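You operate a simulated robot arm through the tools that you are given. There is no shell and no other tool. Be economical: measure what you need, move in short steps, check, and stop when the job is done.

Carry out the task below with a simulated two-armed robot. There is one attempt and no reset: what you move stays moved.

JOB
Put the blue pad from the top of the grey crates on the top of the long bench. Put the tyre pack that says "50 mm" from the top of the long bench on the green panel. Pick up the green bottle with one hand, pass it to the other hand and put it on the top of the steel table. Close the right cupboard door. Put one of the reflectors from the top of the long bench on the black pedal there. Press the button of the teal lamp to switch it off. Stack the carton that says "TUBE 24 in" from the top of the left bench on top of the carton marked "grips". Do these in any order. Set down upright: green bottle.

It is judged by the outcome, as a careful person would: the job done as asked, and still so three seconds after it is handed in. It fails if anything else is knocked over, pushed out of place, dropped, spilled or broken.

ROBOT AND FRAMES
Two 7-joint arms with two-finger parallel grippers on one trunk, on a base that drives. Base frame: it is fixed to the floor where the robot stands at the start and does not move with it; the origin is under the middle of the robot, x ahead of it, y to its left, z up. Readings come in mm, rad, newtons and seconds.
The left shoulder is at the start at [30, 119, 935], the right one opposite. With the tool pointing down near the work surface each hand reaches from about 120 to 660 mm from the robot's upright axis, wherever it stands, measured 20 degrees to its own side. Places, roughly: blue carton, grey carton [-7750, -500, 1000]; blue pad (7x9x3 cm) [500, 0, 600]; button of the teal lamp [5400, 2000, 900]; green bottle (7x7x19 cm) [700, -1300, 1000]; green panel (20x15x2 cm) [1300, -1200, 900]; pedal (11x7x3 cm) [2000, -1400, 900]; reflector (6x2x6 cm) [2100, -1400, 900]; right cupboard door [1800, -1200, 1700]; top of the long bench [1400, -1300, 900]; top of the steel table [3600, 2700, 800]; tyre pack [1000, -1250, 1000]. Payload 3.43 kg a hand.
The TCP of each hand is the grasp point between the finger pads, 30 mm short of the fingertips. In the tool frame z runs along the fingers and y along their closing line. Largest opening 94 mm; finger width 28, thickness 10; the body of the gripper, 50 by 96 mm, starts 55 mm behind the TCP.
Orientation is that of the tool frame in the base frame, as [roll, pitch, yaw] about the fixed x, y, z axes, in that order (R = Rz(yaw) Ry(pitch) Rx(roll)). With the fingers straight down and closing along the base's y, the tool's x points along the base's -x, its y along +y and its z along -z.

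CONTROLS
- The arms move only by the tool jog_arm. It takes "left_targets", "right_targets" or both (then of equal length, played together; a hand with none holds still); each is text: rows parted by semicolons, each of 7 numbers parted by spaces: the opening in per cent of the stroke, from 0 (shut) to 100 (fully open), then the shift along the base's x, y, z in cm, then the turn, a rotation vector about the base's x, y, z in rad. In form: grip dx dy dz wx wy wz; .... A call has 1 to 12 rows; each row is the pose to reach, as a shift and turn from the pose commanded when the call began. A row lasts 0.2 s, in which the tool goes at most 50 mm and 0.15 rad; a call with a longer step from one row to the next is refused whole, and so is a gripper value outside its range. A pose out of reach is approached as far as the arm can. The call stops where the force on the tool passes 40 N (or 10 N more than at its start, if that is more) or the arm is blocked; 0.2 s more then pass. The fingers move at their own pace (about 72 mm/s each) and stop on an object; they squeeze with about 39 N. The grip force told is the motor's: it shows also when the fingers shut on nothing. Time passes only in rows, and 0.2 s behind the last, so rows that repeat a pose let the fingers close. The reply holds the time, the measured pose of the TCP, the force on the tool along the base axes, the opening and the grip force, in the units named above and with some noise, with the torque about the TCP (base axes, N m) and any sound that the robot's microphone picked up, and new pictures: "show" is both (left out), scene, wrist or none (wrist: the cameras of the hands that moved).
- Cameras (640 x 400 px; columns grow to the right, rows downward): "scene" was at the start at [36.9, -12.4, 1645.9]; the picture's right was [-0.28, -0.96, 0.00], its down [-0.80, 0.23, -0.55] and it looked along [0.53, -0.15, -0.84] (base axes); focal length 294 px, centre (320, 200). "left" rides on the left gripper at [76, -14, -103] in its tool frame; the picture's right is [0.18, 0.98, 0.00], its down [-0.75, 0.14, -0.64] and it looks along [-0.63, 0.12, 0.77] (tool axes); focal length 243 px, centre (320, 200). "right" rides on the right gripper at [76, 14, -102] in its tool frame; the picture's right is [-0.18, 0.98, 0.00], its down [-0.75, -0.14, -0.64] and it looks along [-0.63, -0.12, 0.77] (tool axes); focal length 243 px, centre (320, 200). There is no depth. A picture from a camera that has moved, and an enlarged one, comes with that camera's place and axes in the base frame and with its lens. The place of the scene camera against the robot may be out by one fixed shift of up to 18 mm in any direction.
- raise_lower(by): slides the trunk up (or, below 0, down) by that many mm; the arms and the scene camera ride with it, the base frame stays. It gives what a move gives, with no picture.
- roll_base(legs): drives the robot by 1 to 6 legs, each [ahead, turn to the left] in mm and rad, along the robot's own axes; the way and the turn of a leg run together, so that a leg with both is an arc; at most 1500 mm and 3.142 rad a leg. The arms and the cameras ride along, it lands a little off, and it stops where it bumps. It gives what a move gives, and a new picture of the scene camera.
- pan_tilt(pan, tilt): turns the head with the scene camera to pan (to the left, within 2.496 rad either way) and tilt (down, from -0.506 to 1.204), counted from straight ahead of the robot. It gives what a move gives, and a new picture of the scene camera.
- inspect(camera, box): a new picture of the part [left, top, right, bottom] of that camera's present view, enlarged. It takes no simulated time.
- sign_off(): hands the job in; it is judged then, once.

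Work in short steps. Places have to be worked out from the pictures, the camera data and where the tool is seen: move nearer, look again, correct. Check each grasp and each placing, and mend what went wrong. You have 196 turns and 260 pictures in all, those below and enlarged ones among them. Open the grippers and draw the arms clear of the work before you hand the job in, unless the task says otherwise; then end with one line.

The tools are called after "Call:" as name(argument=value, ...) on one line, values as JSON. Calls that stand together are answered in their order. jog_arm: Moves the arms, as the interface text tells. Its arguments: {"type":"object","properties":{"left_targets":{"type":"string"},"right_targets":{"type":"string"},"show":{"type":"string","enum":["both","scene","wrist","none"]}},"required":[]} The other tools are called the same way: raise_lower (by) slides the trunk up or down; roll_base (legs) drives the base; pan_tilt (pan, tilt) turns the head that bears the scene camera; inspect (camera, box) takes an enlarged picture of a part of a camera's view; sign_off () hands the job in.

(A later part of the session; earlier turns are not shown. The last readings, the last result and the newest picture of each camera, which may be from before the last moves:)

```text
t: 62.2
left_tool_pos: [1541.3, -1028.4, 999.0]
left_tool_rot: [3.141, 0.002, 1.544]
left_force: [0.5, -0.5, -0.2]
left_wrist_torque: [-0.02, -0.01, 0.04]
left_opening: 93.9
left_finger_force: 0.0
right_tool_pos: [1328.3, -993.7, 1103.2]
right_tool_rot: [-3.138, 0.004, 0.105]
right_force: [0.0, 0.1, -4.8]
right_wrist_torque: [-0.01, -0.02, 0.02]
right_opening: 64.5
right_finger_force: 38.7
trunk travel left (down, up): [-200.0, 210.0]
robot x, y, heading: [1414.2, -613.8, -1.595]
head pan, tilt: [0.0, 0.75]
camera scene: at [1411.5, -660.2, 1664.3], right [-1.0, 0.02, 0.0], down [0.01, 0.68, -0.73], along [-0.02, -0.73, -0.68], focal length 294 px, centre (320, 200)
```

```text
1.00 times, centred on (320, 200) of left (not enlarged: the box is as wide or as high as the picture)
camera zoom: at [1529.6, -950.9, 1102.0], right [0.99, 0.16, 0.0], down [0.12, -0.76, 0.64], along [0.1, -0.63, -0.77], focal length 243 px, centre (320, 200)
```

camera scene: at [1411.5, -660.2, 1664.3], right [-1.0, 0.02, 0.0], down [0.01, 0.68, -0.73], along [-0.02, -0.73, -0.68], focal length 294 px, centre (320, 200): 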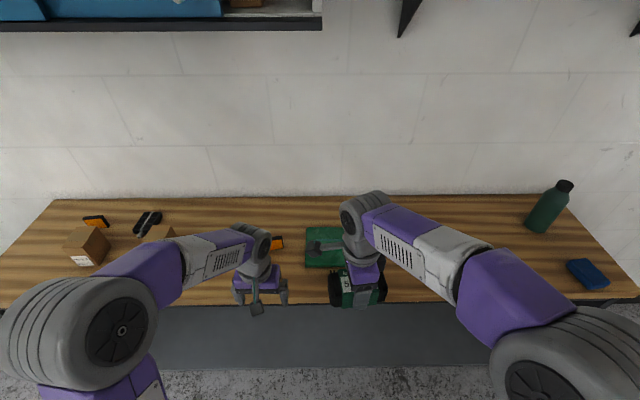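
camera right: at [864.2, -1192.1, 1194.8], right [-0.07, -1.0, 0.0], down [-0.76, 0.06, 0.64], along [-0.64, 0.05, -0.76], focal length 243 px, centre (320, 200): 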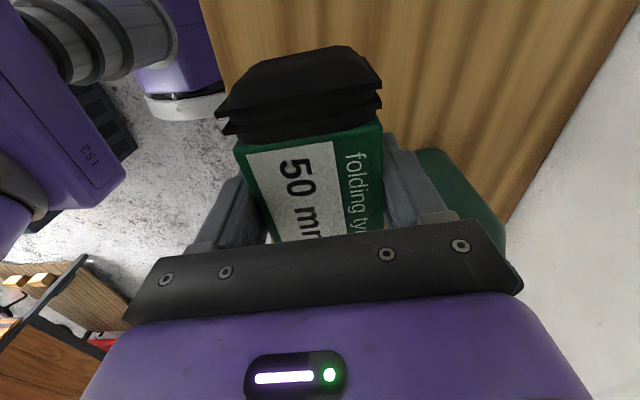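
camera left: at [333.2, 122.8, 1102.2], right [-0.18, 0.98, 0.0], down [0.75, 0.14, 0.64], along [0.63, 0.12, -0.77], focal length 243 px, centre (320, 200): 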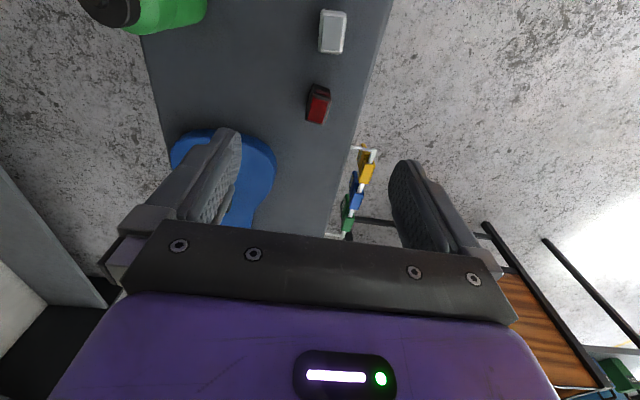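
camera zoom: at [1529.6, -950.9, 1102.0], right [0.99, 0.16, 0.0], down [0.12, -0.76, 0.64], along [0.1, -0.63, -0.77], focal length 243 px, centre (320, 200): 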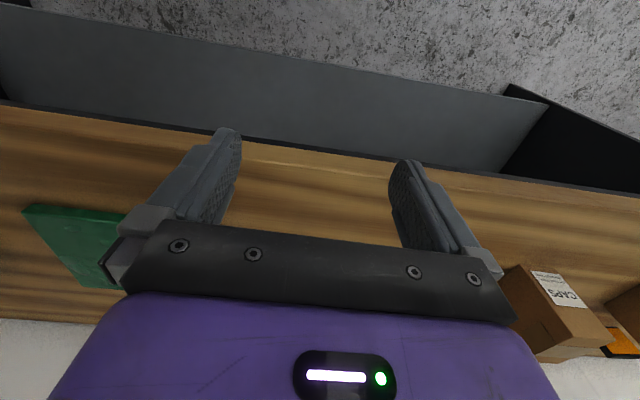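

The other pack says "35 mm". The panel spans x 1250–1447, y −1165…−1320, so its centre is (1349,−1242). I drive forward 70 mm and carry the pack over it.

Call:
roll_base(legs=[[70, 0]])

Call:
jog_arm(right_targets="0 0.5 -4.5 0 0 0 0; 0 1 -9 0 0 0 0; 0 1.5 -13.5 0 0 0 0; 0 2 -17.7 -2 0 0 0; 0 2 -17.7 -6 0 0 0; 0 2 -17.7 -10 0 0 0; 0 2 -17.7 -12 0 0 0; 0 2 -17.7 -12 0 0 0")

```text
t: 63.2
left_tool_pos: [1542.2, -1096.7, 998.8]
left_tool_rot: [3.142, 0.0, 1.545]
left_force: [0.2, 0.0, 0.1]
left_wrist_torque: [0.04, 0.02, 0.02]
left_opening: 93.9
left_finger_force: 0.0
right_tool_pos: [1327.9, -1064.1, 1103.1]
right_tool_rot: [-3.138, 0.002, 0.105]
right_force: [0.0, -0.2, -5.1]
right_wrist_torque: [0.04, -0.02, 0.02]
right_opening: 64.3
right_finger_force: 39.3
trunk travel left (down, up): [-200.0, 210.0]
robot x, y, heading: [1411.8, -683.9, -1.587]
head pan, tilt: [0.0, 0.75]
camera scene: at [1409.9, -730.3, 1664.2], right [-1.0, 0.02, 0.0], down [0.01, 0.68, -0.73], along [-0.02, -0.73, -0.68], focal length 294 px, centre (320, 200)
```

scene: 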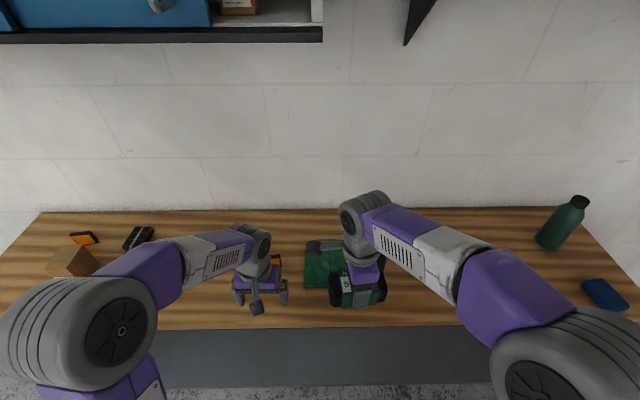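

```text
t: 65.0
left_tool_pos: [1540.6, -1096.0, 999.2]
left_tool_rot: [3.141, -0.001, 1.547]
left_force: [0.6, -0.2, 0.2]
left_wrist_torque: [0.04, 0.0, 0.04]
left_opening: 94.1
left_finger_force: 0.0
right_tool_pos: [1347.9, -1239.2, 984.9]
right_tool_rot: [-3.137, 0.002, 0.104]
right_force: [-0.4, 0.1, -4.1]
right_wrist_torque: [0.04, -0.04, -0.01]
right_opening: 64.3
right_finger_force: 38.5
trunk travel left (down, up): [-200.0, 210.0]
robot x, y, heading: [1413.1, -682.0, -1.592]
head pan, tilt: [0.0, 0.75]
camera scene: at [1409.9, -729.1, 1664.3], right [-1.0, 0.02, 0.0], down [0.01, 0.68, -0.73], along [-0.02, -0.73, -0.68], focal length 294 px, centre (320, 200)
camera right: at [1426.4, -1247.5, 1086.2], right [-0.08, -1.0, 0.0], down [-0.76, 0.06, 0.64], along [-0.64, 0.05, -0.76], focal length 243 px, centre (320, 200)
```

scene: 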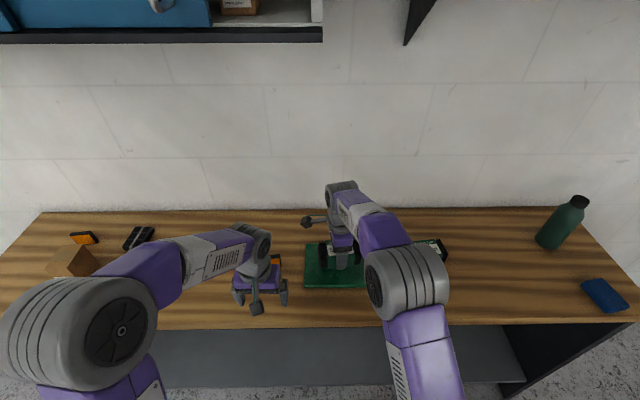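
right: 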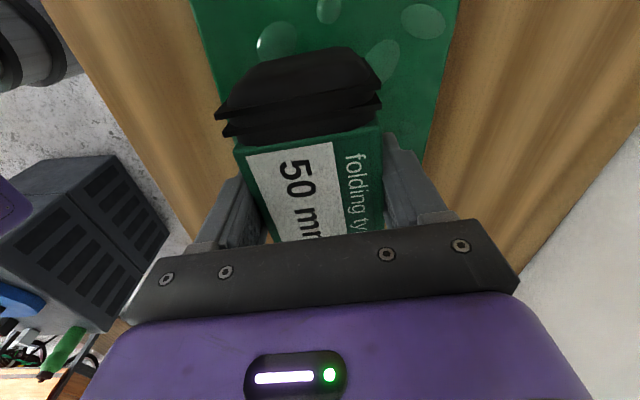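

The pack is over the panel. I lower in small steps to contact.

Call:
jog_arm(right_targets="0 0 0 -1 0 0 0; 0 0 0 -1.5 0 0 0; 0 0 0 -1.9 0 0 0; 0 0 0 -2.3 0 0 0; 0 0 0 -2.7 0 0 0; 0 0 0 -3.1 0 0 0; 0 0 0 -3.5 0 0 0; 0 0 0 -3.9 0 0 0; 0 0 0 -4.3 0 0 0", show="none")

```text
t: 66.7
left_tool_pos: [1540.8, -1095.0, 1000.6]
left_tool_rot: [-3.142, 0.002, 1.543]
left_force: [-0.3, 0.0, 1.2]
left_wrist_torque: [0.0, -0.03, -0.02]
left_opening: 93.9
left_finger_force: 0.0
right_tool_pos: [1347.7, -1241.7, 956.8]
right_tool_rot: [3.128, 0.003, 0.105]
right_force: [0.1, 6.1, 14.4]
right_wrist_torque: [0.48, 0.31, -0.07]
right_opening: 64.3
right_finger_force: 38.8
trunk travel left (down, up): [-200.0, 210.0]
robot x, y, heading: [1407.8, -681.9, -1.589]
head pan, tilt: [0.0, 0.75]
stopped in row 8 (right hand): the force on the tool passed its limit at 42 N (the readings are from after the stop); the commanded pose is now the measured one
```

Contact on the panel. I open, lift clear and look.

Call:
jog_arm(right_targets="60 0 0 0 0 0 0; 100 0 0 0 0 0 0; 100 0 0 0 0 0 0; 100 0 0 3 0 0 0; 100 0 0 7 0 0 0; 100 0 0 11 0 0 0; 100 -1 4 14 0 0 0; 100 -3 8 14 0 0 0; 100 -6 12 14 0 0 0; 100 -6 12 14 0 0 0")

```text
refused: row 7 steps farther than a row can; nothing moved
```

Call:
jog_arm(right_targets="60 0 0 0 0 0 0; 100 0 0 0 0 0 0; 100 0 0 0 0 0 0; 100 0 0 3 0 0 0; 100 0 0 7 0 0 0; 100 0 0 11 0 0 0; 100 -1 3 14 0 0 0; 100 -3 7 14 0 0 0; 100 -5 11 14 0 0 0; 100 -6 12 14 0 0 0")

```text
t: 68.9
left_tool_pos: [1539.6, -1095.5, 999.1]
left_tool_rot: [-3.141, 0.003, 1.545]
left_force: [-0.2, 0.1, 0.5]
left_wrist_torque: [-0.01, 0.02, -0.02]
left_opening: 94.0
left_finger_force: 0.0
right_tool_pos: [1287.4, -1121.0, 1094.6]
right_tool_rot: [3.131, 0.002, 0.105]
right_force: [-1.1, 0.0, 0.0]
right_wrist_torque: [0.0, 0.03, -0.03]
right_opening: 94.3
right_finger_force: 0.0
trunk travel left (down, up): [-200.0, 210.0]
robot x, y, heading: [1412.2, -681.9, -1.587]
head pan, tilt: [0.0, 0.75]
camera scene: at [1410.0, -728.9, 1664.3], right [-1.0, 0.02, 0.0], down [0.01, 0.68, -0.73], along [-0.02, -0.73, -0.68], focal length 294 px, centre (320, 200)
camera right: at [1366.4, -1128.0, 1196.5], right [-0.08, -1.0, 0.01], down [-0.76, 0.07, 0.64], along [-0.64, 0.04, -0.77], focal length 243 px, centre (320, 200)
```

scene: 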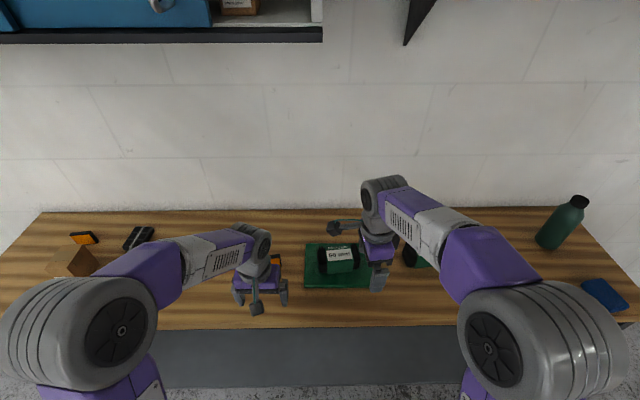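
right: 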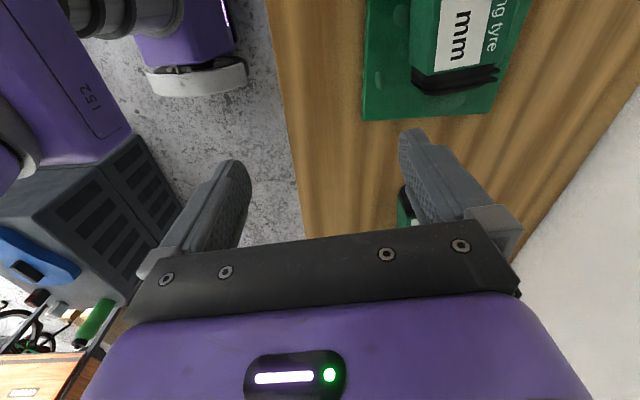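

The 50 mm pack rests on the panel. Next I drive along to the left end of the bench for the pedal, the reflectors and the cupboard door.

Call:
roll_base(legs=[[-85, 0], [0, 1.575], [430, 0], [0, -1.571]])

Call:
pan_tilt(pan=0.0, tilt=0.2)

```text
t: 80.0
left_tool_pos: [1966.5, -1018.6, 999.2]
left_tool_rot: [-3.141, 0.003, 1.522]
left_force: [-0.1, 0.1, 0.3]
left_wrist_torque: [-0.01, -0.01, 0.0]
left_opening: 93.9
left_finger_force: 0.1
right_tool_pos: [1712.1, -1041.1, 1094.6]
right_tool_rot: [3.132, 0.002, 0.083]
right_force: [0.0, -0.3, -0.8]
right_wrist_torque: [0.03, 0.04, -0.01]
right_opening: 94.0
right_finger_force: 0.0
trunk travel left (down, up): [-200.0, 210.0]
robot x, y, heading: [1845.4, -604.1, -1.616]
head pan, tilt: [0.0, 0.75]
camera scene: at [1843.3, -649.1, 1664.3], right [-1.0, 0.04, 0.0], down [0.03, 0.68, -0.73], along [-0.03, -0.73, -0.68], focal length 294 px, centre (320, 200)
```

scene: 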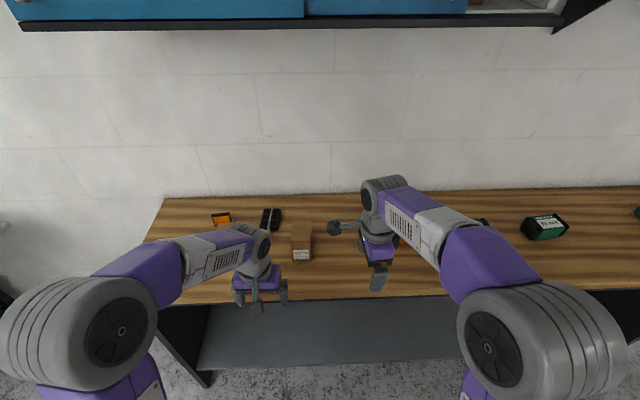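

```text
t: 81.0
left_tool_pos: [1966.2, -1019.0, 998.5]
left_tool_rot: [3.141, 0.003, 1.522]
left_force: [-0.3, -0.4, 0.1]
left_wrist_torque: [0.0, 0.02, -0.03]
left_opening: 94.0
left_finger_force: 0.1
right_tool_pos: [1713.1, -1038.7, 1095.7]
right_tool_rot: [3.13, 0.001, 0.082]
right_force: [0.8, 0.4, 0.9]
right_wrist_torque: [-0.01, -0.02, -0.02]
right_opening: 93.7
right_finger_force: 0.0
trunk travel left (down, up): [-200.0, 210.0]
robot x, y, heading: [1844.0, -604.2, -1.614]
head pan, tilt: [0.0, 0.201]
camera scene: at [1843.0, -659.4, 1713.9], right [-1.0, 0.04, 0.0], down [0.01, 0.2, -0.98], along [-0.04, -0.98, -0.2], focal length 294 px, centre (320, 200)
```

scene: 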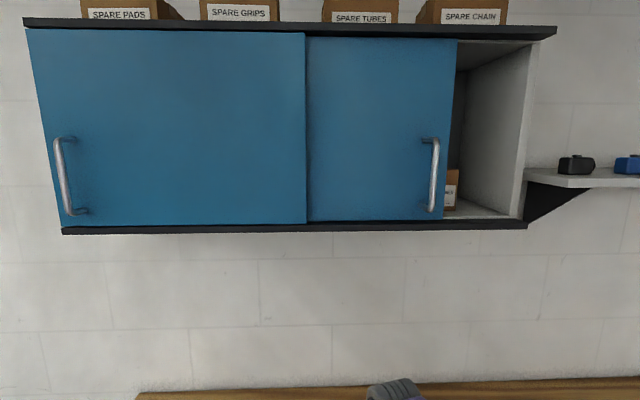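

The right door must slide about 140 mm to the right by its handle. First I survey the pedal area, pulling the left hand back out of the view.

Call:
jog_arm(left_targets="100 1 4 0 0 0 0; 100 2 8 0 0 0 0; 100 3 12 0 0 0 0; 100 4 16 0 0 0 0; 100 5 18 0 0 0 0", right_targets="100 0 4 0 0 0 0; 100 0 8 0 0 0 0; 100 0 12 0 0 0 0; 100 0 15 0 0 0 0; 100 0 15 0 0 0 0", show="none")

Call:
pan_tilt(pan=0.0, tilt=0.65)

Call:
inspect(camera="scene", box=[140, 190, 420, 330])

```text
t: 82.2
left_tool_pos: [2016.6, -850.7, 1006.8]
left_tool_rot: [3.141, 0.0, 1.521]
left_force: [0.3, 0.4, -0.4]
left_wrist_torque: [0.02, 0.01, 0.02]
left_opening: 94.0
left_finger_force: 0.1
left hand out of reach, approached as far as the arm can: row 5
right_tool_pos: [1714.9, -890.4, 1094.3]
right_tool_rot: [3.132, 0.003, 0.081]
right_force: [-0.2, -0.4, 0.0]
right_wrist_torque: [0.03, -0.01, -0.01]
right_opening: 94.0
right_finger_force: 0.0
trunk travel left (down, up): [-200.0, 210.0]
robot x, y, heading: [1845.0, -606.5, -1.617]
head pan, tilt: [0.0, 0.201]
```

```text
t: 83.0
left_tool_pos: [2016.2, -851.0, 1007.7]
left_tool_rot: [3.141, -0.003, 1.522]
left_force: [0.0, -0.1, -0.7]
left_wrist_torque: [0.02, 0.0, 0.0]
left_opening: 94.2
left_finger_force: 0.1
right_tool_pos: [1715.1, -889.9, 1094.2]
right_tool_rot: [3.132, 0.002, 0.081]
right_force: [0.7, 0.2, 0.6]
right_wrist_torque: [0.01, -0.01, 0.01]
right_opening: 94.1
right_finger_force: 0.1
trunk travel left (down, up): [-200.0, 210.0]
robot x, y, heading: [1845.3, -602.7, -1.613]
head pan, tilt: [0.0, 0.649]
camera scene: at [1843.3, -653.0, 1673.0], right [-1.0, 0.04, 0.0], down [0.03, 0.6, -0.8], along [-0.03, -0.8, -0.6], focal length 294 px, centre (320, 200)
```

scene: 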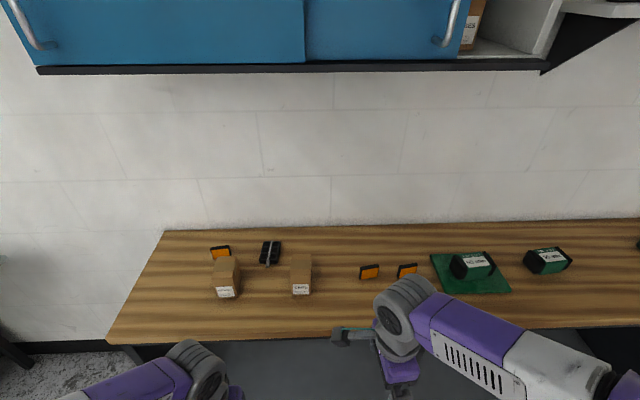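

```text
2.29 times, centred on (280, 260) of scene
camera zoom: at [1843.3, -653.0, 1673.0], right [-1.0, 0.04, 0.0], down [0.03, 0.6, -0.8], along [-0.03, -0.8, -0.6], focal length 671 px, centre (411, 63)
```

zoom: 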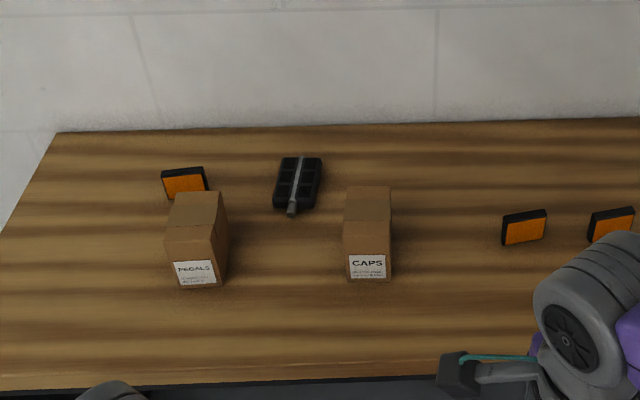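

I have what I need. The pedal is at about (1987,-1358) and a reflector at about (1667,-1250). I shift to x≈1650 for the door and that reflector.

Call:
roll_base(legs=[[0, -1.53], [195, 0], [0, 1.571]])

Call:
pan_tilt(pan=0.0, tilt=0.1)

```text
t: 92.3
left_tool_pos: [1829.7, -839.2, 1009.5]
left_tool_rot: [-3.141, 0.001, 1.562]
left_force: [-0.4, -1.1, 0.2]
left_wrist_torque: [0.03, 0.02, -0.01]
left_opening: 93.8
left_finger_force: 0.1
right_tool_pos: [1529.9, -889.6, 1095.5]
right_tool_rot: [3.13, 0.004, 0.121]
right_force: [0.2, -0.1, 0.1]
right_wrist_torque: [0.01, 0.0, -0.03]
right_opening: 94.2
right_finger_force: 0.1
trunk travel left (down, up): [-200.0, 210.0]
robot x, y, heading: [1650.8, -600.1, -1.579]
head pan, tilt: [0.0, 0.649]
camera scene: at [1649.8, -648.5, 1672.9], right [-1.0, 0.0, 0.0], down [0.0, 0.6, -0.8], along [0.0, -0.8, -0.6], focal length 294 px, centre (320, 200)
```

scene: 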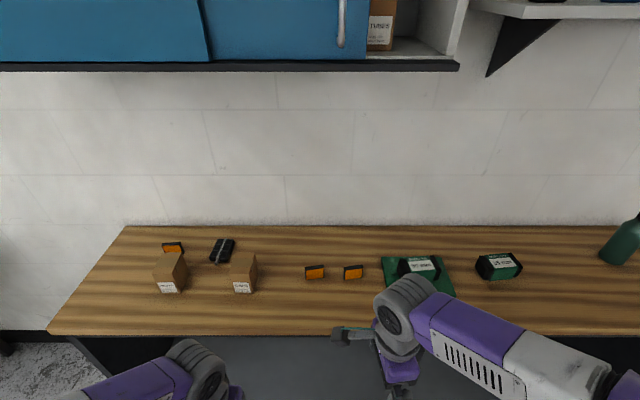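

```text
t: 93.2
left_tool_pos: [1830.2, -839.6, 1008.2]
left_tool_rot: [3.142, 0.001, 1.561]
left_force: [0.1, 0.6, -0.3]
left_wrist_torque: [0.02, 0.0, 0.06]
left_opening: 94.1
left_finger_force: 0.0
right_tool_pos: [1530.9, -890.5, 1095.1]
right_tool_rot: [3.132, 0.002, 0.121]
right_force: [0.2, 0.0, -0.4]
right_wrist_torque: [0.02, 0.02, 0.0]
right_opening: 94.2
right_finger_force: 0.1
trunk travel left (down, up): [-200.0, 210.0]
robot x, y, heading: [1648.6, -597.4, -1.569]
head pan, tilt: [0.0, 0.099]
camera scene: at [1649.7, -653.8, 1723.3], right [-1.0, 0.0, 0.0], down [0.0, 0.1, -0.99], along [0.0, -0.99, -0.1], focal length 294 px, centre (320, 200)
```

scene: 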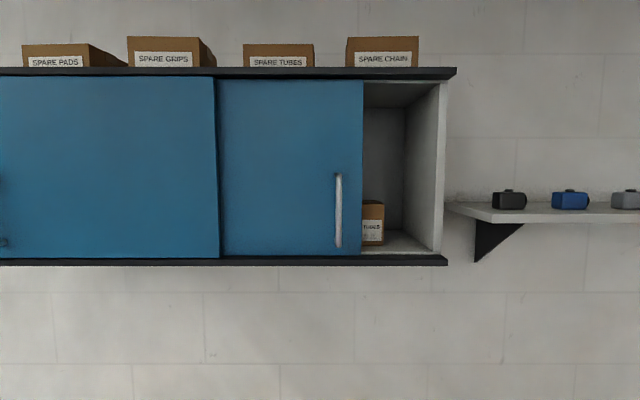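

The handle triangulates to about (1617,-1181, z 1583–1720). I raise the trunk, drive nearer and turn the right hand to its normal yaw.

Call:
raise_lower(by=200)

Call:
roll_base(legs=[[70, 0]])

Call:
jog_arm(right_targets="50 0 0 0 0 0 0.145; 50 0 0 0 0 0 0.29; 50 0 0 0 0 0 0.435; 50 0 0 0 0 0 0.58; 50 0 0 0 0 0 0.725; 50 0 0 0 0 0 0.87; 50 0 0 0 0 0 1.015; 50 0 0 0 0 0 1.16; 50 0 0 0 0 0 1.305; 50 0 0 0 0 0 1.45; 50 0 0 0 0 0 1.45", show="none")

```text
t: 95.4
left_tool_pos: [1830.6, -838.5, 1208.0]
left_tool_rot: [3.14, -0.001, 1.564]
left_force: [0.2, -0.6, 0.3]
left_wrist_torque: [0.01, 0.0, -0.02]
left_opening: 93.9
left_finger_force: 0.0
right_tool_pos: [1530.2, -891.3, 1294.9]
right_tool_rot: [3.131, 0.002, 0.121]
right_force: [-0.5, -0.5, 1.3]
right_wrist_torque: [0.01, -0.02, 0.0]
right_opening: 94.1
right_finger_force: 0.0
trunk travel left (down, up): [-400.0, 10.0]
robot x, y, heading: [1645.9, -598.6, -1.57]
head pan, tilt: [0.0, 0.099]
```

```text
t: 96.4
left_tool_pos: [1830.2, -906.6, 1207.6]
left_tool_rot: [-3.142, -0.001, 1.563]
left_force: [0.2, 0.1, 0.4]
left_wrist_torque: [-0.01, 0.0, -0.02]
left_opening: 93.9
left_finger_force: 0.1
right_tool_pos: [1529.7, -957.9, 1294.6]
right_tool_rot: [3.13, 0.003, 0.12]
right_force: [-0.6, -0.3, -0.2]
right_wrist_torque: [0.04, 0.01, 0.01]
right_opening: 93.8
right_finger_force: 0.0
trunk travel left (down, up): [-400.0, 10.0]
robot x, y, heading: [1651.8, -668.6, -1.575]
head pan, tilt: [0.0, 0.099]
camera scene: at [1649.4, -721.8, 1923.4], right [-1.0, 0.0, 0.0], down [0.0, 0.1, -1.0], along [0.0, -1.0, -0.1], focal length 294 px, centre (320, 200)
```

scene: 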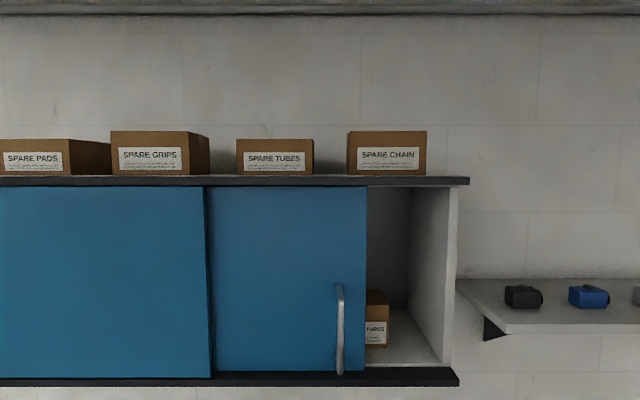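

```text
t: 98.8
left_tool_pos: [1829.4, -907.6, 1208.3]
left_tool_rot: [-3.141, 0.0, 1.563]
left_force: [0.3, 1.1, -0.2]
left_wrist_torque: [0.0, -0.01, -0.01]
left_opening: 93.9
left_finger_force: 0.0
right_tool_pos: [1529.7, -957.5, 1293.6]
right_tool_rot: [3.129, 0.003, 1.573]
right_force: [0.4, 0.1, -0.5]
right_wrist_torque: [-0.03, 0.01, -0.04]
right_opening: 47.2
right_finger_force: 0.1
trunk travel left (down, up): [-400.0, 10.0]
robot x, y, heading: [1649.3, -667.6, -1.574]
head pan, tilt: [0.0, 0.099]
```

Now I tilt the right hand forward and raise it to handle height, standing off from the door.

Call:
jog_arm(right_targets="50 0.8 -0.5 3 -0.143 0 0; 50 1.6 -1 6 -0.286 0 0; 50 2.4 -1.5 9 -0.429 0 0; 50 3.2 -2 12 -0.571 0 0; 50 4 -2.5 15 -0.714 0 0; 50 4.8 -3 18 -0.857 0 0; 50 5.6 -3.5 21 -1 0 0; 50 6.4 -4 24 -1.143 0 0; 50 7.2 -4.5 27 -1.286 0 0; 50 8 -5 30 -1.429 0 0; 50 8.7 -5.5 32.6 -1.571 0 0; 50 8.7 -5.5 32.6 -1.571 0 0")

```text
t: 101.4
left_tool_pos: [1829.9, -906.6, 1208.4]
left_tool_rot: [3.141, 0.001, 1.561]
left_force: [0.2, -0.1, -0.2]
left_wrist_torque: [-0.01, 0.04, 0.01]
left_opening: 93.9
left_finger_force: 0.1
right_tool_pos: [1615.2, -1014.3, 1620.8]
right_tool_rot: [0.24, 1.567, -1.319]
right_force: [-0.4, -0.5, 0.6]
right_wrist_torque: [0.04, -0.01, 0.03]
right_opening: 47.0
right_finger_force: 0.2
trunk travel left (down, up): [-400.0, 10.0]
robot x, y, heading: [1652.9, -667.6, -1.573]
head pan, tilt: [0.0, 0.099]
camera scene: at [1649.1, -721.2, 1923.4], right [-1.0, 0.0, 0.0], down [0.0, 0.1, -1.0], along [0.0, -0.99, -0.1], focal length 294 px, centre (320, 200)
camera right: at [1631.3, -912.3, 1543.6], right [0.98, 0.01, 0.18], down [-0.15, 0.64, 0.75], along [-0.11, -0.77, 0.63], focal length 243 px, centre (320, 200)
```

scene: 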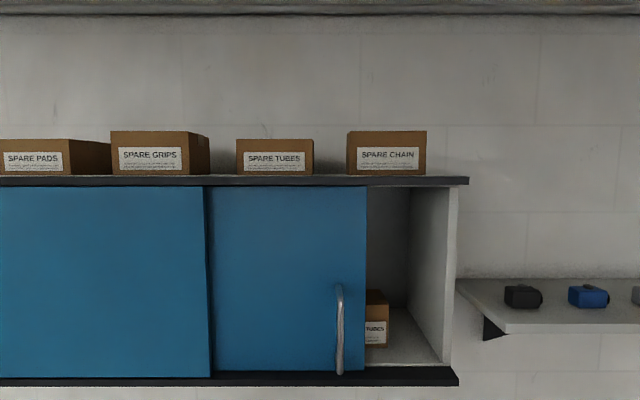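
right: 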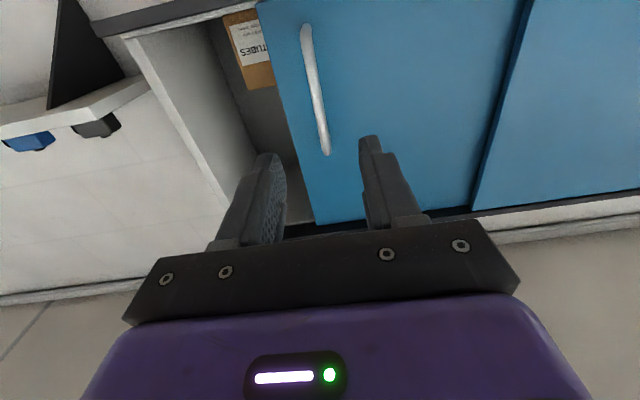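

The handle sits right between the fingers' line at x≈1616. I advance toward the bar.

Call:
jog_arm(right_targets="50 0 -4 0 0 0 0; 50 0 -8 0 0 0 0; 50 0 -11 0 0 0 0; 50 0 -13 0 0 0 0; 50 0 -14 0 0 0 0; 50 0 -14 0 0 0 0")

```text
t: 102.8
left_tool_pos: [1829.8, -907.4, 1207.3]
left_tool_rot: [3.141, 0.0, 1.564]
left_force: [-0.9, -0.9, -0.4]
left_wrist_torque: [0.01, 0.02, -0.03]
left_opening: 94.1
left_finger_force: 0.1
right_tool_pos: [1617.5, -1154.4, 1620.6]
right_tool_rot: [-0.232, 1.569, -1.792]
right_force: [0.8, 0.5, 0.1]
right_wrist_torque: [0.01, 0.0, 0.02]
right_opening: 46.9
right_finger_force: 0.0
trunk travel left (down, up): [-400.0, 10.0]
robot x, y, heading: [1645.5, -668.6, -1.576]
head pan, tilt: [0.0, 0.099]
camera scene: at [1649.4, -721.0, 1923.4], right [-1.0, 0.0, 0.0], down [0.0, 0.1, -1.0], along [0.0, -1.0, -0.1], focal length 294 px, centre (320, 200)
camera right: at [1631.1, -1052.1, 1543.8], right [0.98, 0.01, 0.18], down [-0.15, 0.64, 0.75], along [-0.11, -0.77, 0.63], focal length 243 px, centre (320, 200)
```

scene: 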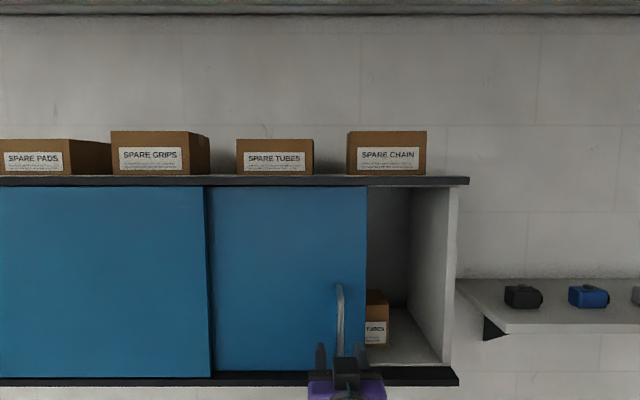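
right: 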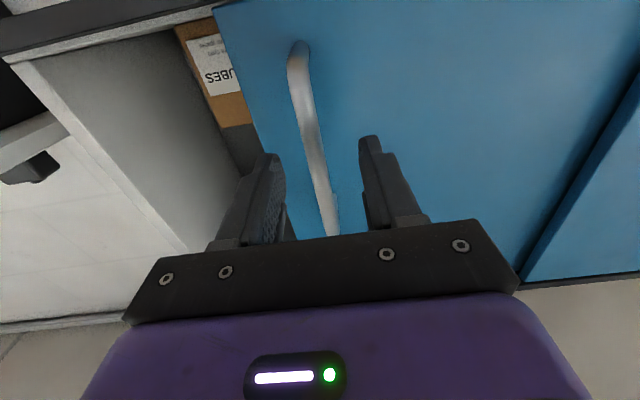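

The bar is between the fingers laterally. I creep forward until the fingertips are past the bar (a light touch on the door will stop me).

Call:
jog_arm(right_targets="50 0 -1 0 0 0 0; 50 0 -2 0 0 0 0; 50 0 -2.8 0 0 0 0; 50 0 -3.4 0 0 0 0; 50 0 -4 0 0 0 0; 50 0 -4.5 0 0 0 0; 50 0 -5 0 0 0 0; 50 0 -5 0 0 0 0", show="wrist")

```text
t: 104.6
left_tool_pos: [1830.9, -906.4, 1208.8]
left_tool_rot: [-3.14, -0.001, 1.561]
left_force: [0.6, 0.6, 0.2]
left_wrist_torque: [-0.03, 0.0, -0.01]
left_opening: 94.1
left_finger_force: 0.0
right_tool_pos: [1617.0, -1202.7, 1621.8]
right_tool_rot: [-0.165, 1.569, -1.724]
right_force: [0.2, -0.9, -0.3]
right_wrist_torque: [-0.03, -0.03, 0.02]
right_opening: 46.7
right_finger_force: 0.1
trunk travel left (down, up): [-400.0, 10.0]
robot x, y, heading: [1653.8, -664.4, -1.576]
head pan, tilt: [0.0, 0.099]
camera right: at [1630.9, -1101.6, 1544.2], right [0.98, 0.01, 0.18], down [-0.15, 0.64, 0.75], along [-0.11, -0.77, 0.63], focal length 243 px, centre (320, 200)
```

right: 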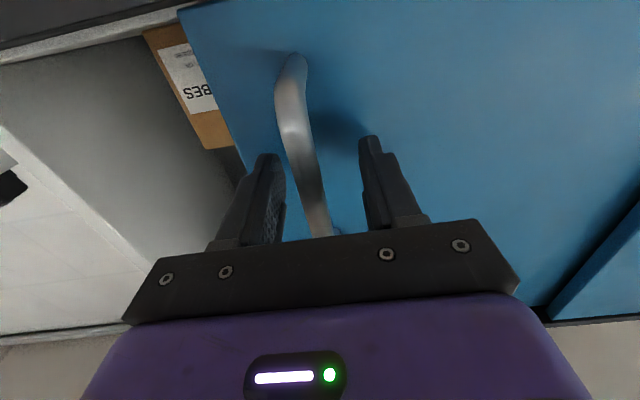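

No contact yet and the bar lies between the fingers. I go 10 mm further, then slide toward −x, pushing with the inner finger.

Call:
jog_arm(right_targets="50 0 -0.5 0 0 0 0; 50 0 -1 0 0 0 0; 50 0 -1 0 0 0 0; 50 -1 -1 0 0 0 0; 50 -2 -1 0 0 0 0; 50 -3 -1 0 0 0 0; 50 -4 -1 0 0 0 0; 50 -4 -1 0 0 0 0")

```text
t: 106.4
left_tool_pos: [1831.0, -904.9, 1208.1]
left_tool_rot: [3.142, -0.001, 1.563]
left_force: [0.3, -0.4, 0.3]
left_wrist_torque: [0.0, 0.03, 0.01]
left_opening: 94.0
left_finger_force: 0.1
right_tool_pos: [1577.6, -1211.3, 1621.2]
right_tool_rot: [0.156, 1.57, -1.405]
right_force: [0.3, 9.3, -4.5]
right_wrist_torque: [0.16, -0.19, -0.29]
right_opening: 46.6
right_finger_force: 0.1
trunk travel left (down, up): [-400.0, 10.0]
robot x, y, heading: [1650.4, -665.9, -1.575]
head pan, tilt: [0.0, 0.099]
camera scene: at [1649.7, -718.7, 1923.4], right [-1.0, 0.0, 0.0], down [0.0, 0.1, -1.0], along [0.0, -1.0, -0.1], focal length 294 px, centre (320, 200)
camera right: at [1591.5, -1110.2, 1544.6], right [0.98, 0.01, 0.18], down [-0.15, 0.64, 0.75], along [-0.11, -0.77, 0.63], focal length 243 px, centre (320, 200)
```

scene: 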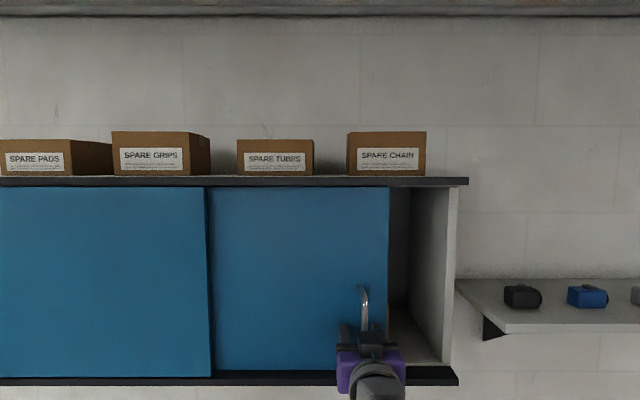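
right: 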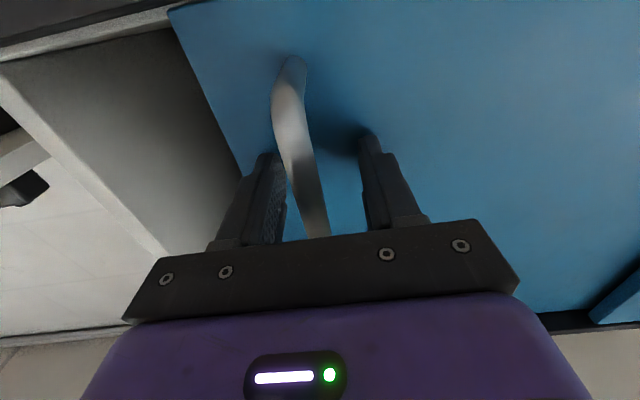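

The door follows. So that the outer finger won't hit the side panel, I back off slightly, grip the bar and slide on.

Call:
jog_arm(right_targets="50 0 0.6 0 0 0 0; 20 0 0.6 0 0 0 0; 0 0 0.6 0 0 0 0; 0 0 0.6 0 0 0 0; 0 -1.5 0.6 0 0 0 0; 0 -3 0.6 0 0 0 0; 0 -4.5 0.6 0 0 0 0; 0 -6 0.6 0 0 0 0; 0 -7 0.6 0 0 0 0; 0 -8 0.6 0 0 0 0")

```text
t: 108.6
left_tool_pos: [1829.6, -908.1, 1209.3]
left_tool_rot: [-3.141, 0.0, 1.561]
left_force: [-0.1, 0.3, 0.4]
left_wrist_torque: [0.02, 0.01, 0.06]
left_opening: 94.2
left_finger_force: 0.0
right_tool_pos: [1497.5, -1206.5, 1622.1]
right_tool_rot: [0.004, 1.57, -1.556]
right_force: [1.1, -2.4, -0.2]
right_wrist_torque: [-0.69, -0.06, 0.0]
right_opening: 16.3
right_finger_force: 45.2
trunk travel left (down, up): [-400.0, 10.0]
robot x, y, heading: [1651.1, -665.5, -1.576]
head pan, tilt: [0.0, 0.099]
camera scene: at [1649.4, -721.6, 1923.3], right [-1.0, 0.0, 0.0], down [0.0, 0.1, -0.99], along [0.0, -0.99, -0.1], focal length 294 px, centre (320, 200)
camera right: at [1511.4, -1105.8, 1544.1], right [0.98, 0.01, 0.18], down [-0.15, 0.64, 0.75], along [-0.11, -0.77, 0.63], focal length 243 px, centre (320, 200)
```

scene: 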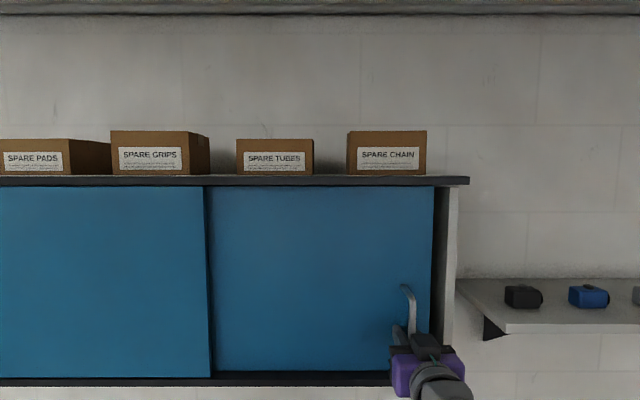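
right: 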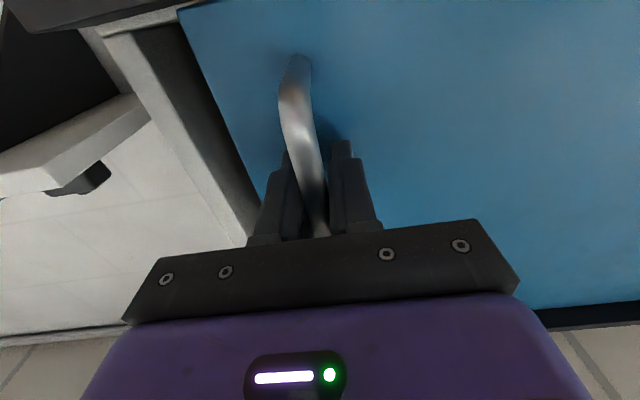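

Nearly closed. I continue until it stops.

Call:
jog_arm(right_targets="0 -1 0 0 0 0 0; 0 -1.6 0 0 0 0 0; 0 -2.2 0 0 0 0 0; 0 -2.8 0 0 0 0 0; 0 -3.4 0 0 0 0 0; 0 -4 0 0 0 0 0; 0 -4.6 0 0 0 0 0; 0 -5.2 0 0 0 0 0")

```text
t: 110.4
left_tool_pos: [1830.4, -906.5, 1208.3]
left_tool_rot: [-3.141, -0.002, 1.563]
left_force: [-0.3, 0.1, 0.0]
left_wrist_torque: [0.02, -0.02, 0.0]
left_opening: 93.9
left_finger_force: 0.0
right_tool_pos: [1445.4, -1206.4, 1621.1]
right_tool_rot: [-0.448, 1.568, -2.006]
right_force: [1.5, -3.7, 4.3]
right_wrist_torque: [-0.51, -0.08, -0.03]
right_opening: 16.1
right_finger_force: 44.9
trunk travel left (down, up): [-400.0, 10.0]
robot x, y, heading: [1652.0, -669.2, -1.571]
head pan, tilt: [0.0, 0.099]
camera scene: at [1650.4, -721.6, 1923.3], right [-1.0, 0.0, 0.0], down [0.0, 0.1, -0.99], along [0.0, -0.99, -0.1], focal length 294 px, centre (320, 200)
camera right: at [1459.8, -1105.6, 1544.1], right [0.98, 0.01, 0.18], down [-0.15, 0.64, 0.75], along [-0.11, -0.77, 0.63], focal length 243 px, centre (320, 200)
```

scene: 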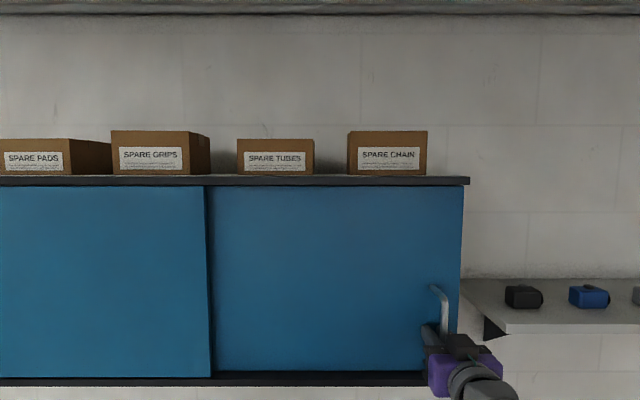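
right: 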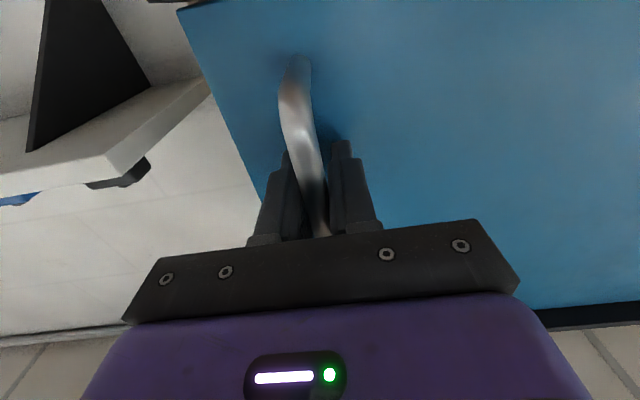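

No stop felt yet, though the opening is covered. I nudge further in small steps to find the end stop.

Call:
jog_arm(right_targets="0 -0.4 0 0 0 0 0; 0 -0.8 0 0 0 0 0; 0 -1.2 0 0 0 0 0; 0 -1.2 0 0 0 0 0")

```text
t: 111.4
left_tool_pos: [1835.7, -907.9, 1206.2]
left_tool_rot: [-3.136, -0.001, 1.561]
left_force: [-0.4, 0.1, 0.3]
left_wrist_torque: [0.05, -0.01, -0.01]
left_opening: 94.0
left_finger_force: 0.0
right_tool_pos: [1444.6, -1206.4, 1621.2]
right_tool_rot: [-1.611, 1.567, 3.126]
right_force: [26.3, -2.2, -2.7]
right_wrist_torque: [-0.42, -0.44, -0.47]
right_opening: 16.0
right_finger_force: 45.0
trunk travel left (down, up): [-400.0, 10.0]
robot x, y, heading: [1648.1, -666.0, -1.578]
head pan, tilt: [0.0, 0.099]
camera scene: at [1658.2, -722.1, 1923.3], right [-1.0, 0.0, 0.0], down [0.0, 0.1, -0.99], along [0.0, -0.99, -0.1], focal length 294 px, centre (320, 200)
camera right: at [1458.2, -1105.3, 1544.2], right [0.98, 0.02, 0.18], down [-0.15, 0.64, 0.75], along [-0.1, -0.77, 0.63], focal length 243 px, centre (320, 200)
```

scene: 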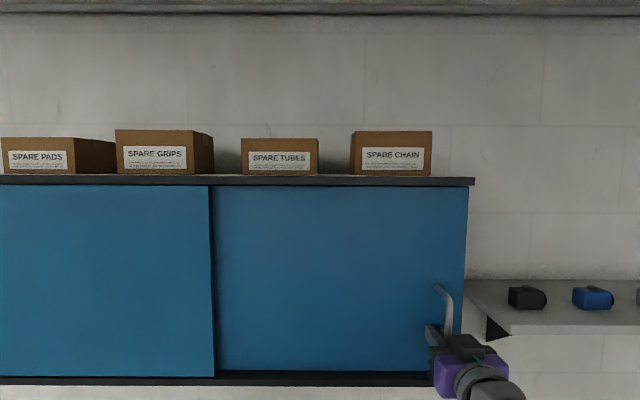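
right: 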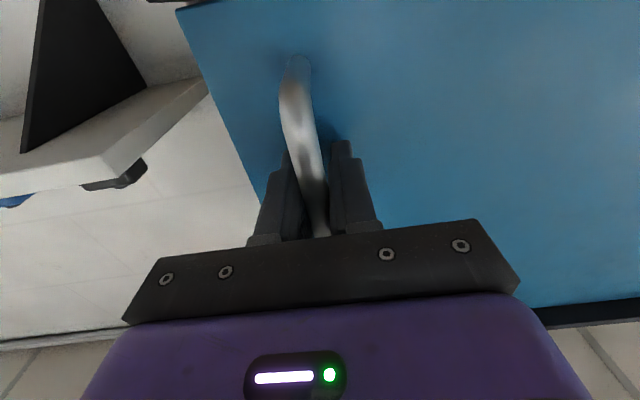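

The end stop is reached, so the door is closed. I release the bar, retreat straight back, and fold the hand down again.

Call:
jog_arm(right_targets="0 1.2 0 0 0 0 0; 30 1.2 0 0 0 0 0; 50 1.2 0 0 0 0 0; 50 1.2 0 0 0 0 0; 50 1.2 3 0 0 0 0; 50 1.2 7 0 0 0 0; 50 1.2 11 0 0 0 0; 50 1.2 15 0 0 0 0; 50 1.2 19 0 0 0 0; 50 1.2 20 0 0 0 0")

Call:
jog_arm(right_targets="50 0 0.5 -3 0.143 0 0; 50 0 1 -6 0.286 0 0; 50 0 1.5 -9 0.429 0 0; 50 0 2 -12 0.571 0 0; 50 1 2.5 -15 0.714 0 0; 50 2 3 -18 0.857 0 0; 50 3 3.5 -21 1 0 0; 50 4 4 -24 1.143 0 0; 50 5 4.5 -27 1.286 0 0; 50 6 5 -30 1.429 0 0; 50 7 5.5 -32.6 1.571 0 0; 50 8 5.5 -32.6 1.571 0 0", show="none")

```text
t: 113.6
left_tool_pos: [1828.4, -906.3, 1208.0]
left_tool_rot: [3.141, 0.0, 1.563]
left_force: [0.1, 0.1, -0.5]
left_wrist_torque: [0.03, -0.02, 0.04]
left_opening: 93.9
left_finger_force: 0.0
right_tool_pos: [1444.8, -1007.6, 1618.9]
right_tool_rot: [2.293, 1.569, 0.735]
right_force: [0.2, -0.1, 0.0]
right_wrist_torque: [0.01, 0.0, -0.02]
right_opening: 47.1
right_finger_force: 0.2
trunk travel left (down, up): [-400.0, 10.0]
robot x, y, heading: [1650.7, -665.4, -1.583]
head pan, tilt: [0.0, 0.099]
camera scene: at [1649.4, -721.9, 1923.3], right [-1.0, 0.0, 0.0], down [0.0, 0.1, -0.99], along [0.0, -0.99, -0.1], focal length 294 px, centre (320, 200)
camera right: at [1459.1, -905.6, 1542.7], right [0.98, 0.01, 0.18], down [-0.15, 0.64, 0.75], along [-0.11, -0.77, 0.63], focal length 243 px, centre (320, 200)
```

scene: 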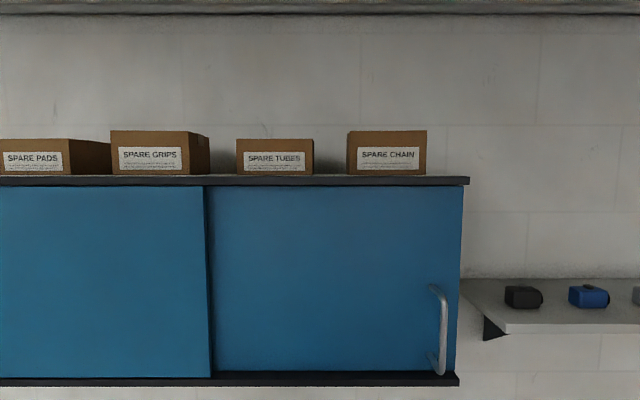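
right: 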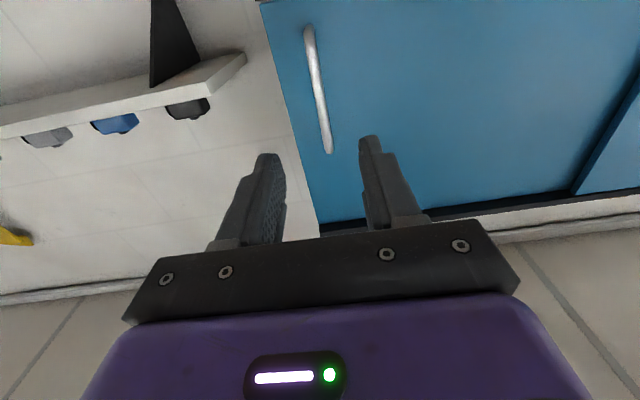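

```text
t: 116.2
left_tool_pos: [1829.9, -905.3, 1208.9]
left_tool_rot: [3.141, 0.0, 1.562]
left_force: [0.2, 0.8, 0.4]
left_wrist_torque: [-0.01, 0.03, 0.03]
left_opening: 94.0
left_finger_force: 0.0
right_tool_pos: [1524.8, -950.8, 1293.3]
right_tool_rot: [3.13, 0.0, 1.57]
right_force: [-0.2, 1.0, 0.0]
right_wrist_torque: [0.04, 0.01, 0.03]
right_opening: 47.0
right_finger_force: 0.1
trunk travel left (down, up): [-400.0, 10.0]
robot x, y, heading: [1651.5, -666.4, -1.576]
head pan, tilt: [0.0, 0.099]
```

The door is shut. I lower the trunk again and look down at the pedal and reflectors.

Call:
raise_lower(by=-200)

Call:
pan_tilt(pan=0.2, tilt=0.7)

Call:
inspect(camera="scene", box=[140, 160, 380, 310])

```text
t: 118.4
left_tool_pos: [1828.9, -907.7, 1007.6]
left_tool_rot: [3.141, 0.002, 1.561]
left_force: [0.2, -0.1, -0.3]
left_wrist_torque: [-0.02, 0.03, 0.02]
left_opening: 94.0
left_finger_force: 0.0
right_tool_pos: [1524.8, -952.6, 1093.8]
right_tool_rot: [3.131, 0.001, 1.57]
right_force: [-0.5, 0.2, 0.2]
right_wrist_torque: [0.01, 0.01, 0.0]
right_opening: 46.9
right_finger_force: 0.0
trunk travel left (down, up): [-200.0, 210.0]
robot x, y, heading: [1650.4, -666.7, -1.575]
head pan, tilt: [0.0, 0.099]
```

```text
t: 119.4
left_tool_pos: [1829.0, -906.4, 1007.6]
left_tool_rot: [-3.14, 0.0, 1.561]
left_force: [-0.5, 0.7, 1.2]
left_wrist_torque: [0.02, 0.0, -0.01]
left_opening: 93.8
left_finger_force: 0.0
right_tool_pos: [1524.7, -951.7, 1094.1]
right_tool_rot: [3.132, 0.002, 1.57]
right_force: [-0.5, 0.6, 0.3]
right_wrist_torque: [0.02, 0.01, 0.01]
right_opening: 46.8
right_finger_force: 0.2
trunk travel left (down, up): [-200.0, 210.0]
robot x, y, heading: [1653.1, -663.5, -1.578]
head pan, tilt: [0.201, 0.7]
camera scene: at [1666.3, -712.6, 1668.6], right [-0.98, -0.19, 0.0], down [-0.13, 0.63, -0.77], along [0.15, -0.75, -0.64], focal length 294 px, centre (320, 200)
```

scene: 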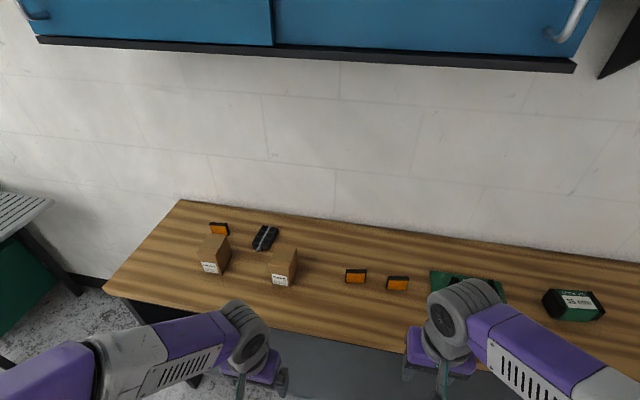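

```text
2.67 times, centred on (260, 235) of scene
camera zoom: at [1666.3, -712.6, 1668.6], right [-0.98, -0.19, 0.0], down [-0.13, 0.63, -0.77], along [0.15, -0.75, -0.64], focal length 783 px, centre (480, 107)
```

zoom: 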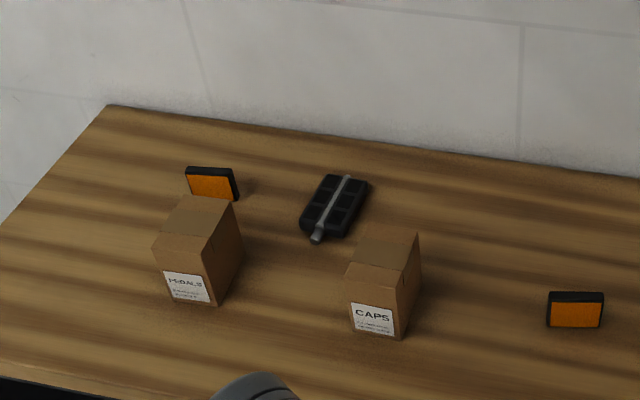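

I swing the left hand over the reflector at about (1666,-1250), turned so that it closes across its thickness.

Call:
jog_arm(left_targets="70 -1.5 -3 0.4 0 0 0.143; 70 -3 -6 0.8 0 0 0.287; 70 -4.5 -9 1.2 0 0 0.43; 70 -6 -12.3 1.6 0 0 0.575; 70 -7.4 -15.4 2 0 0 0.72; 70 -8.9 -18.6 2.4 0 0 0.86; 70 -10.4 -21.6 2.8 0 0 1.0; 70 -11.9 -24.7 3.2 0 0 1.15; 70 -13.4 -27.8 3.6 0 0 1.29; 70 -14.9 -31 4 0 0 1.43; 70 -16.3 -34.3 4 0 0 1.57; 70 -16.3 -34.3 4 0 0 1.57")

```text
t: 122.0
left_tool_pos: [1665.2, -1248.0, 1050.4]
left_tool_rot: [-3.14, 0.001, 3.134]
left_force: [-0.1, 0.1, -0.1]
left_wrist_torque: [0.0, -0.01, 0.01]
left_opening: 65.9
left_finger_force: 0.0
right_tool_pos: [1525.3, -950.7, 1093.6]
right_tool_rot: [3.133, 0.001, 1.571]
right_force: [-0.2, 0.0, 0.0]
right_wrist_torque: [0.01, 0.0, 0.02]
right_opening: 47.0
right_finger_force: 0.1
trunk travel left (down, up): [-200.0, 210.0]
robot x, y, heading: [1654.5, -669.6, -1.578]
head pan, tilt: [0.201, 0.7]
camera scene: at [1666.8, -711.5, 1668.6], right [-0.98, -0.19, 0.0], down [-0.13, 0.63, -0.77], along [0.15, -0.75, -0.64], focal length 294 px, centre (320, 200)
camera left: at [1588.2, -1262.8, 1152.2], right [-0.18, 0.98, 0.0], down [0.76, 0.13, 0.64], along [0.63, 0.11, -0.77], focal length 243 px, centre (320, 200)
```

scene: 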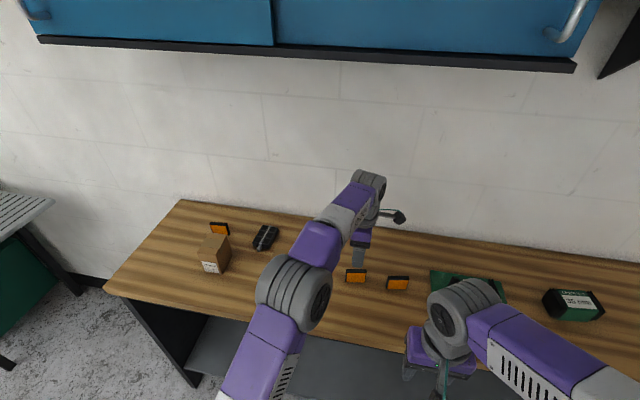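
left: 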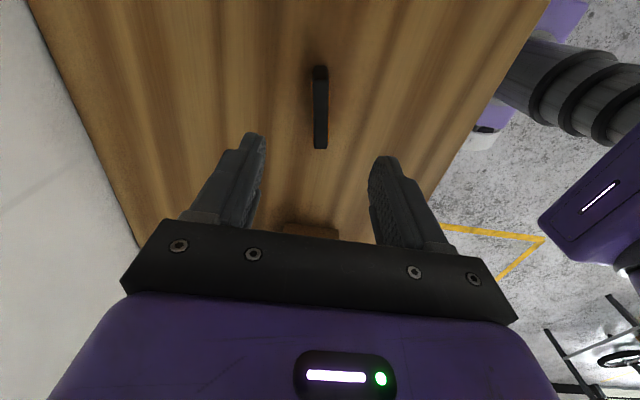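

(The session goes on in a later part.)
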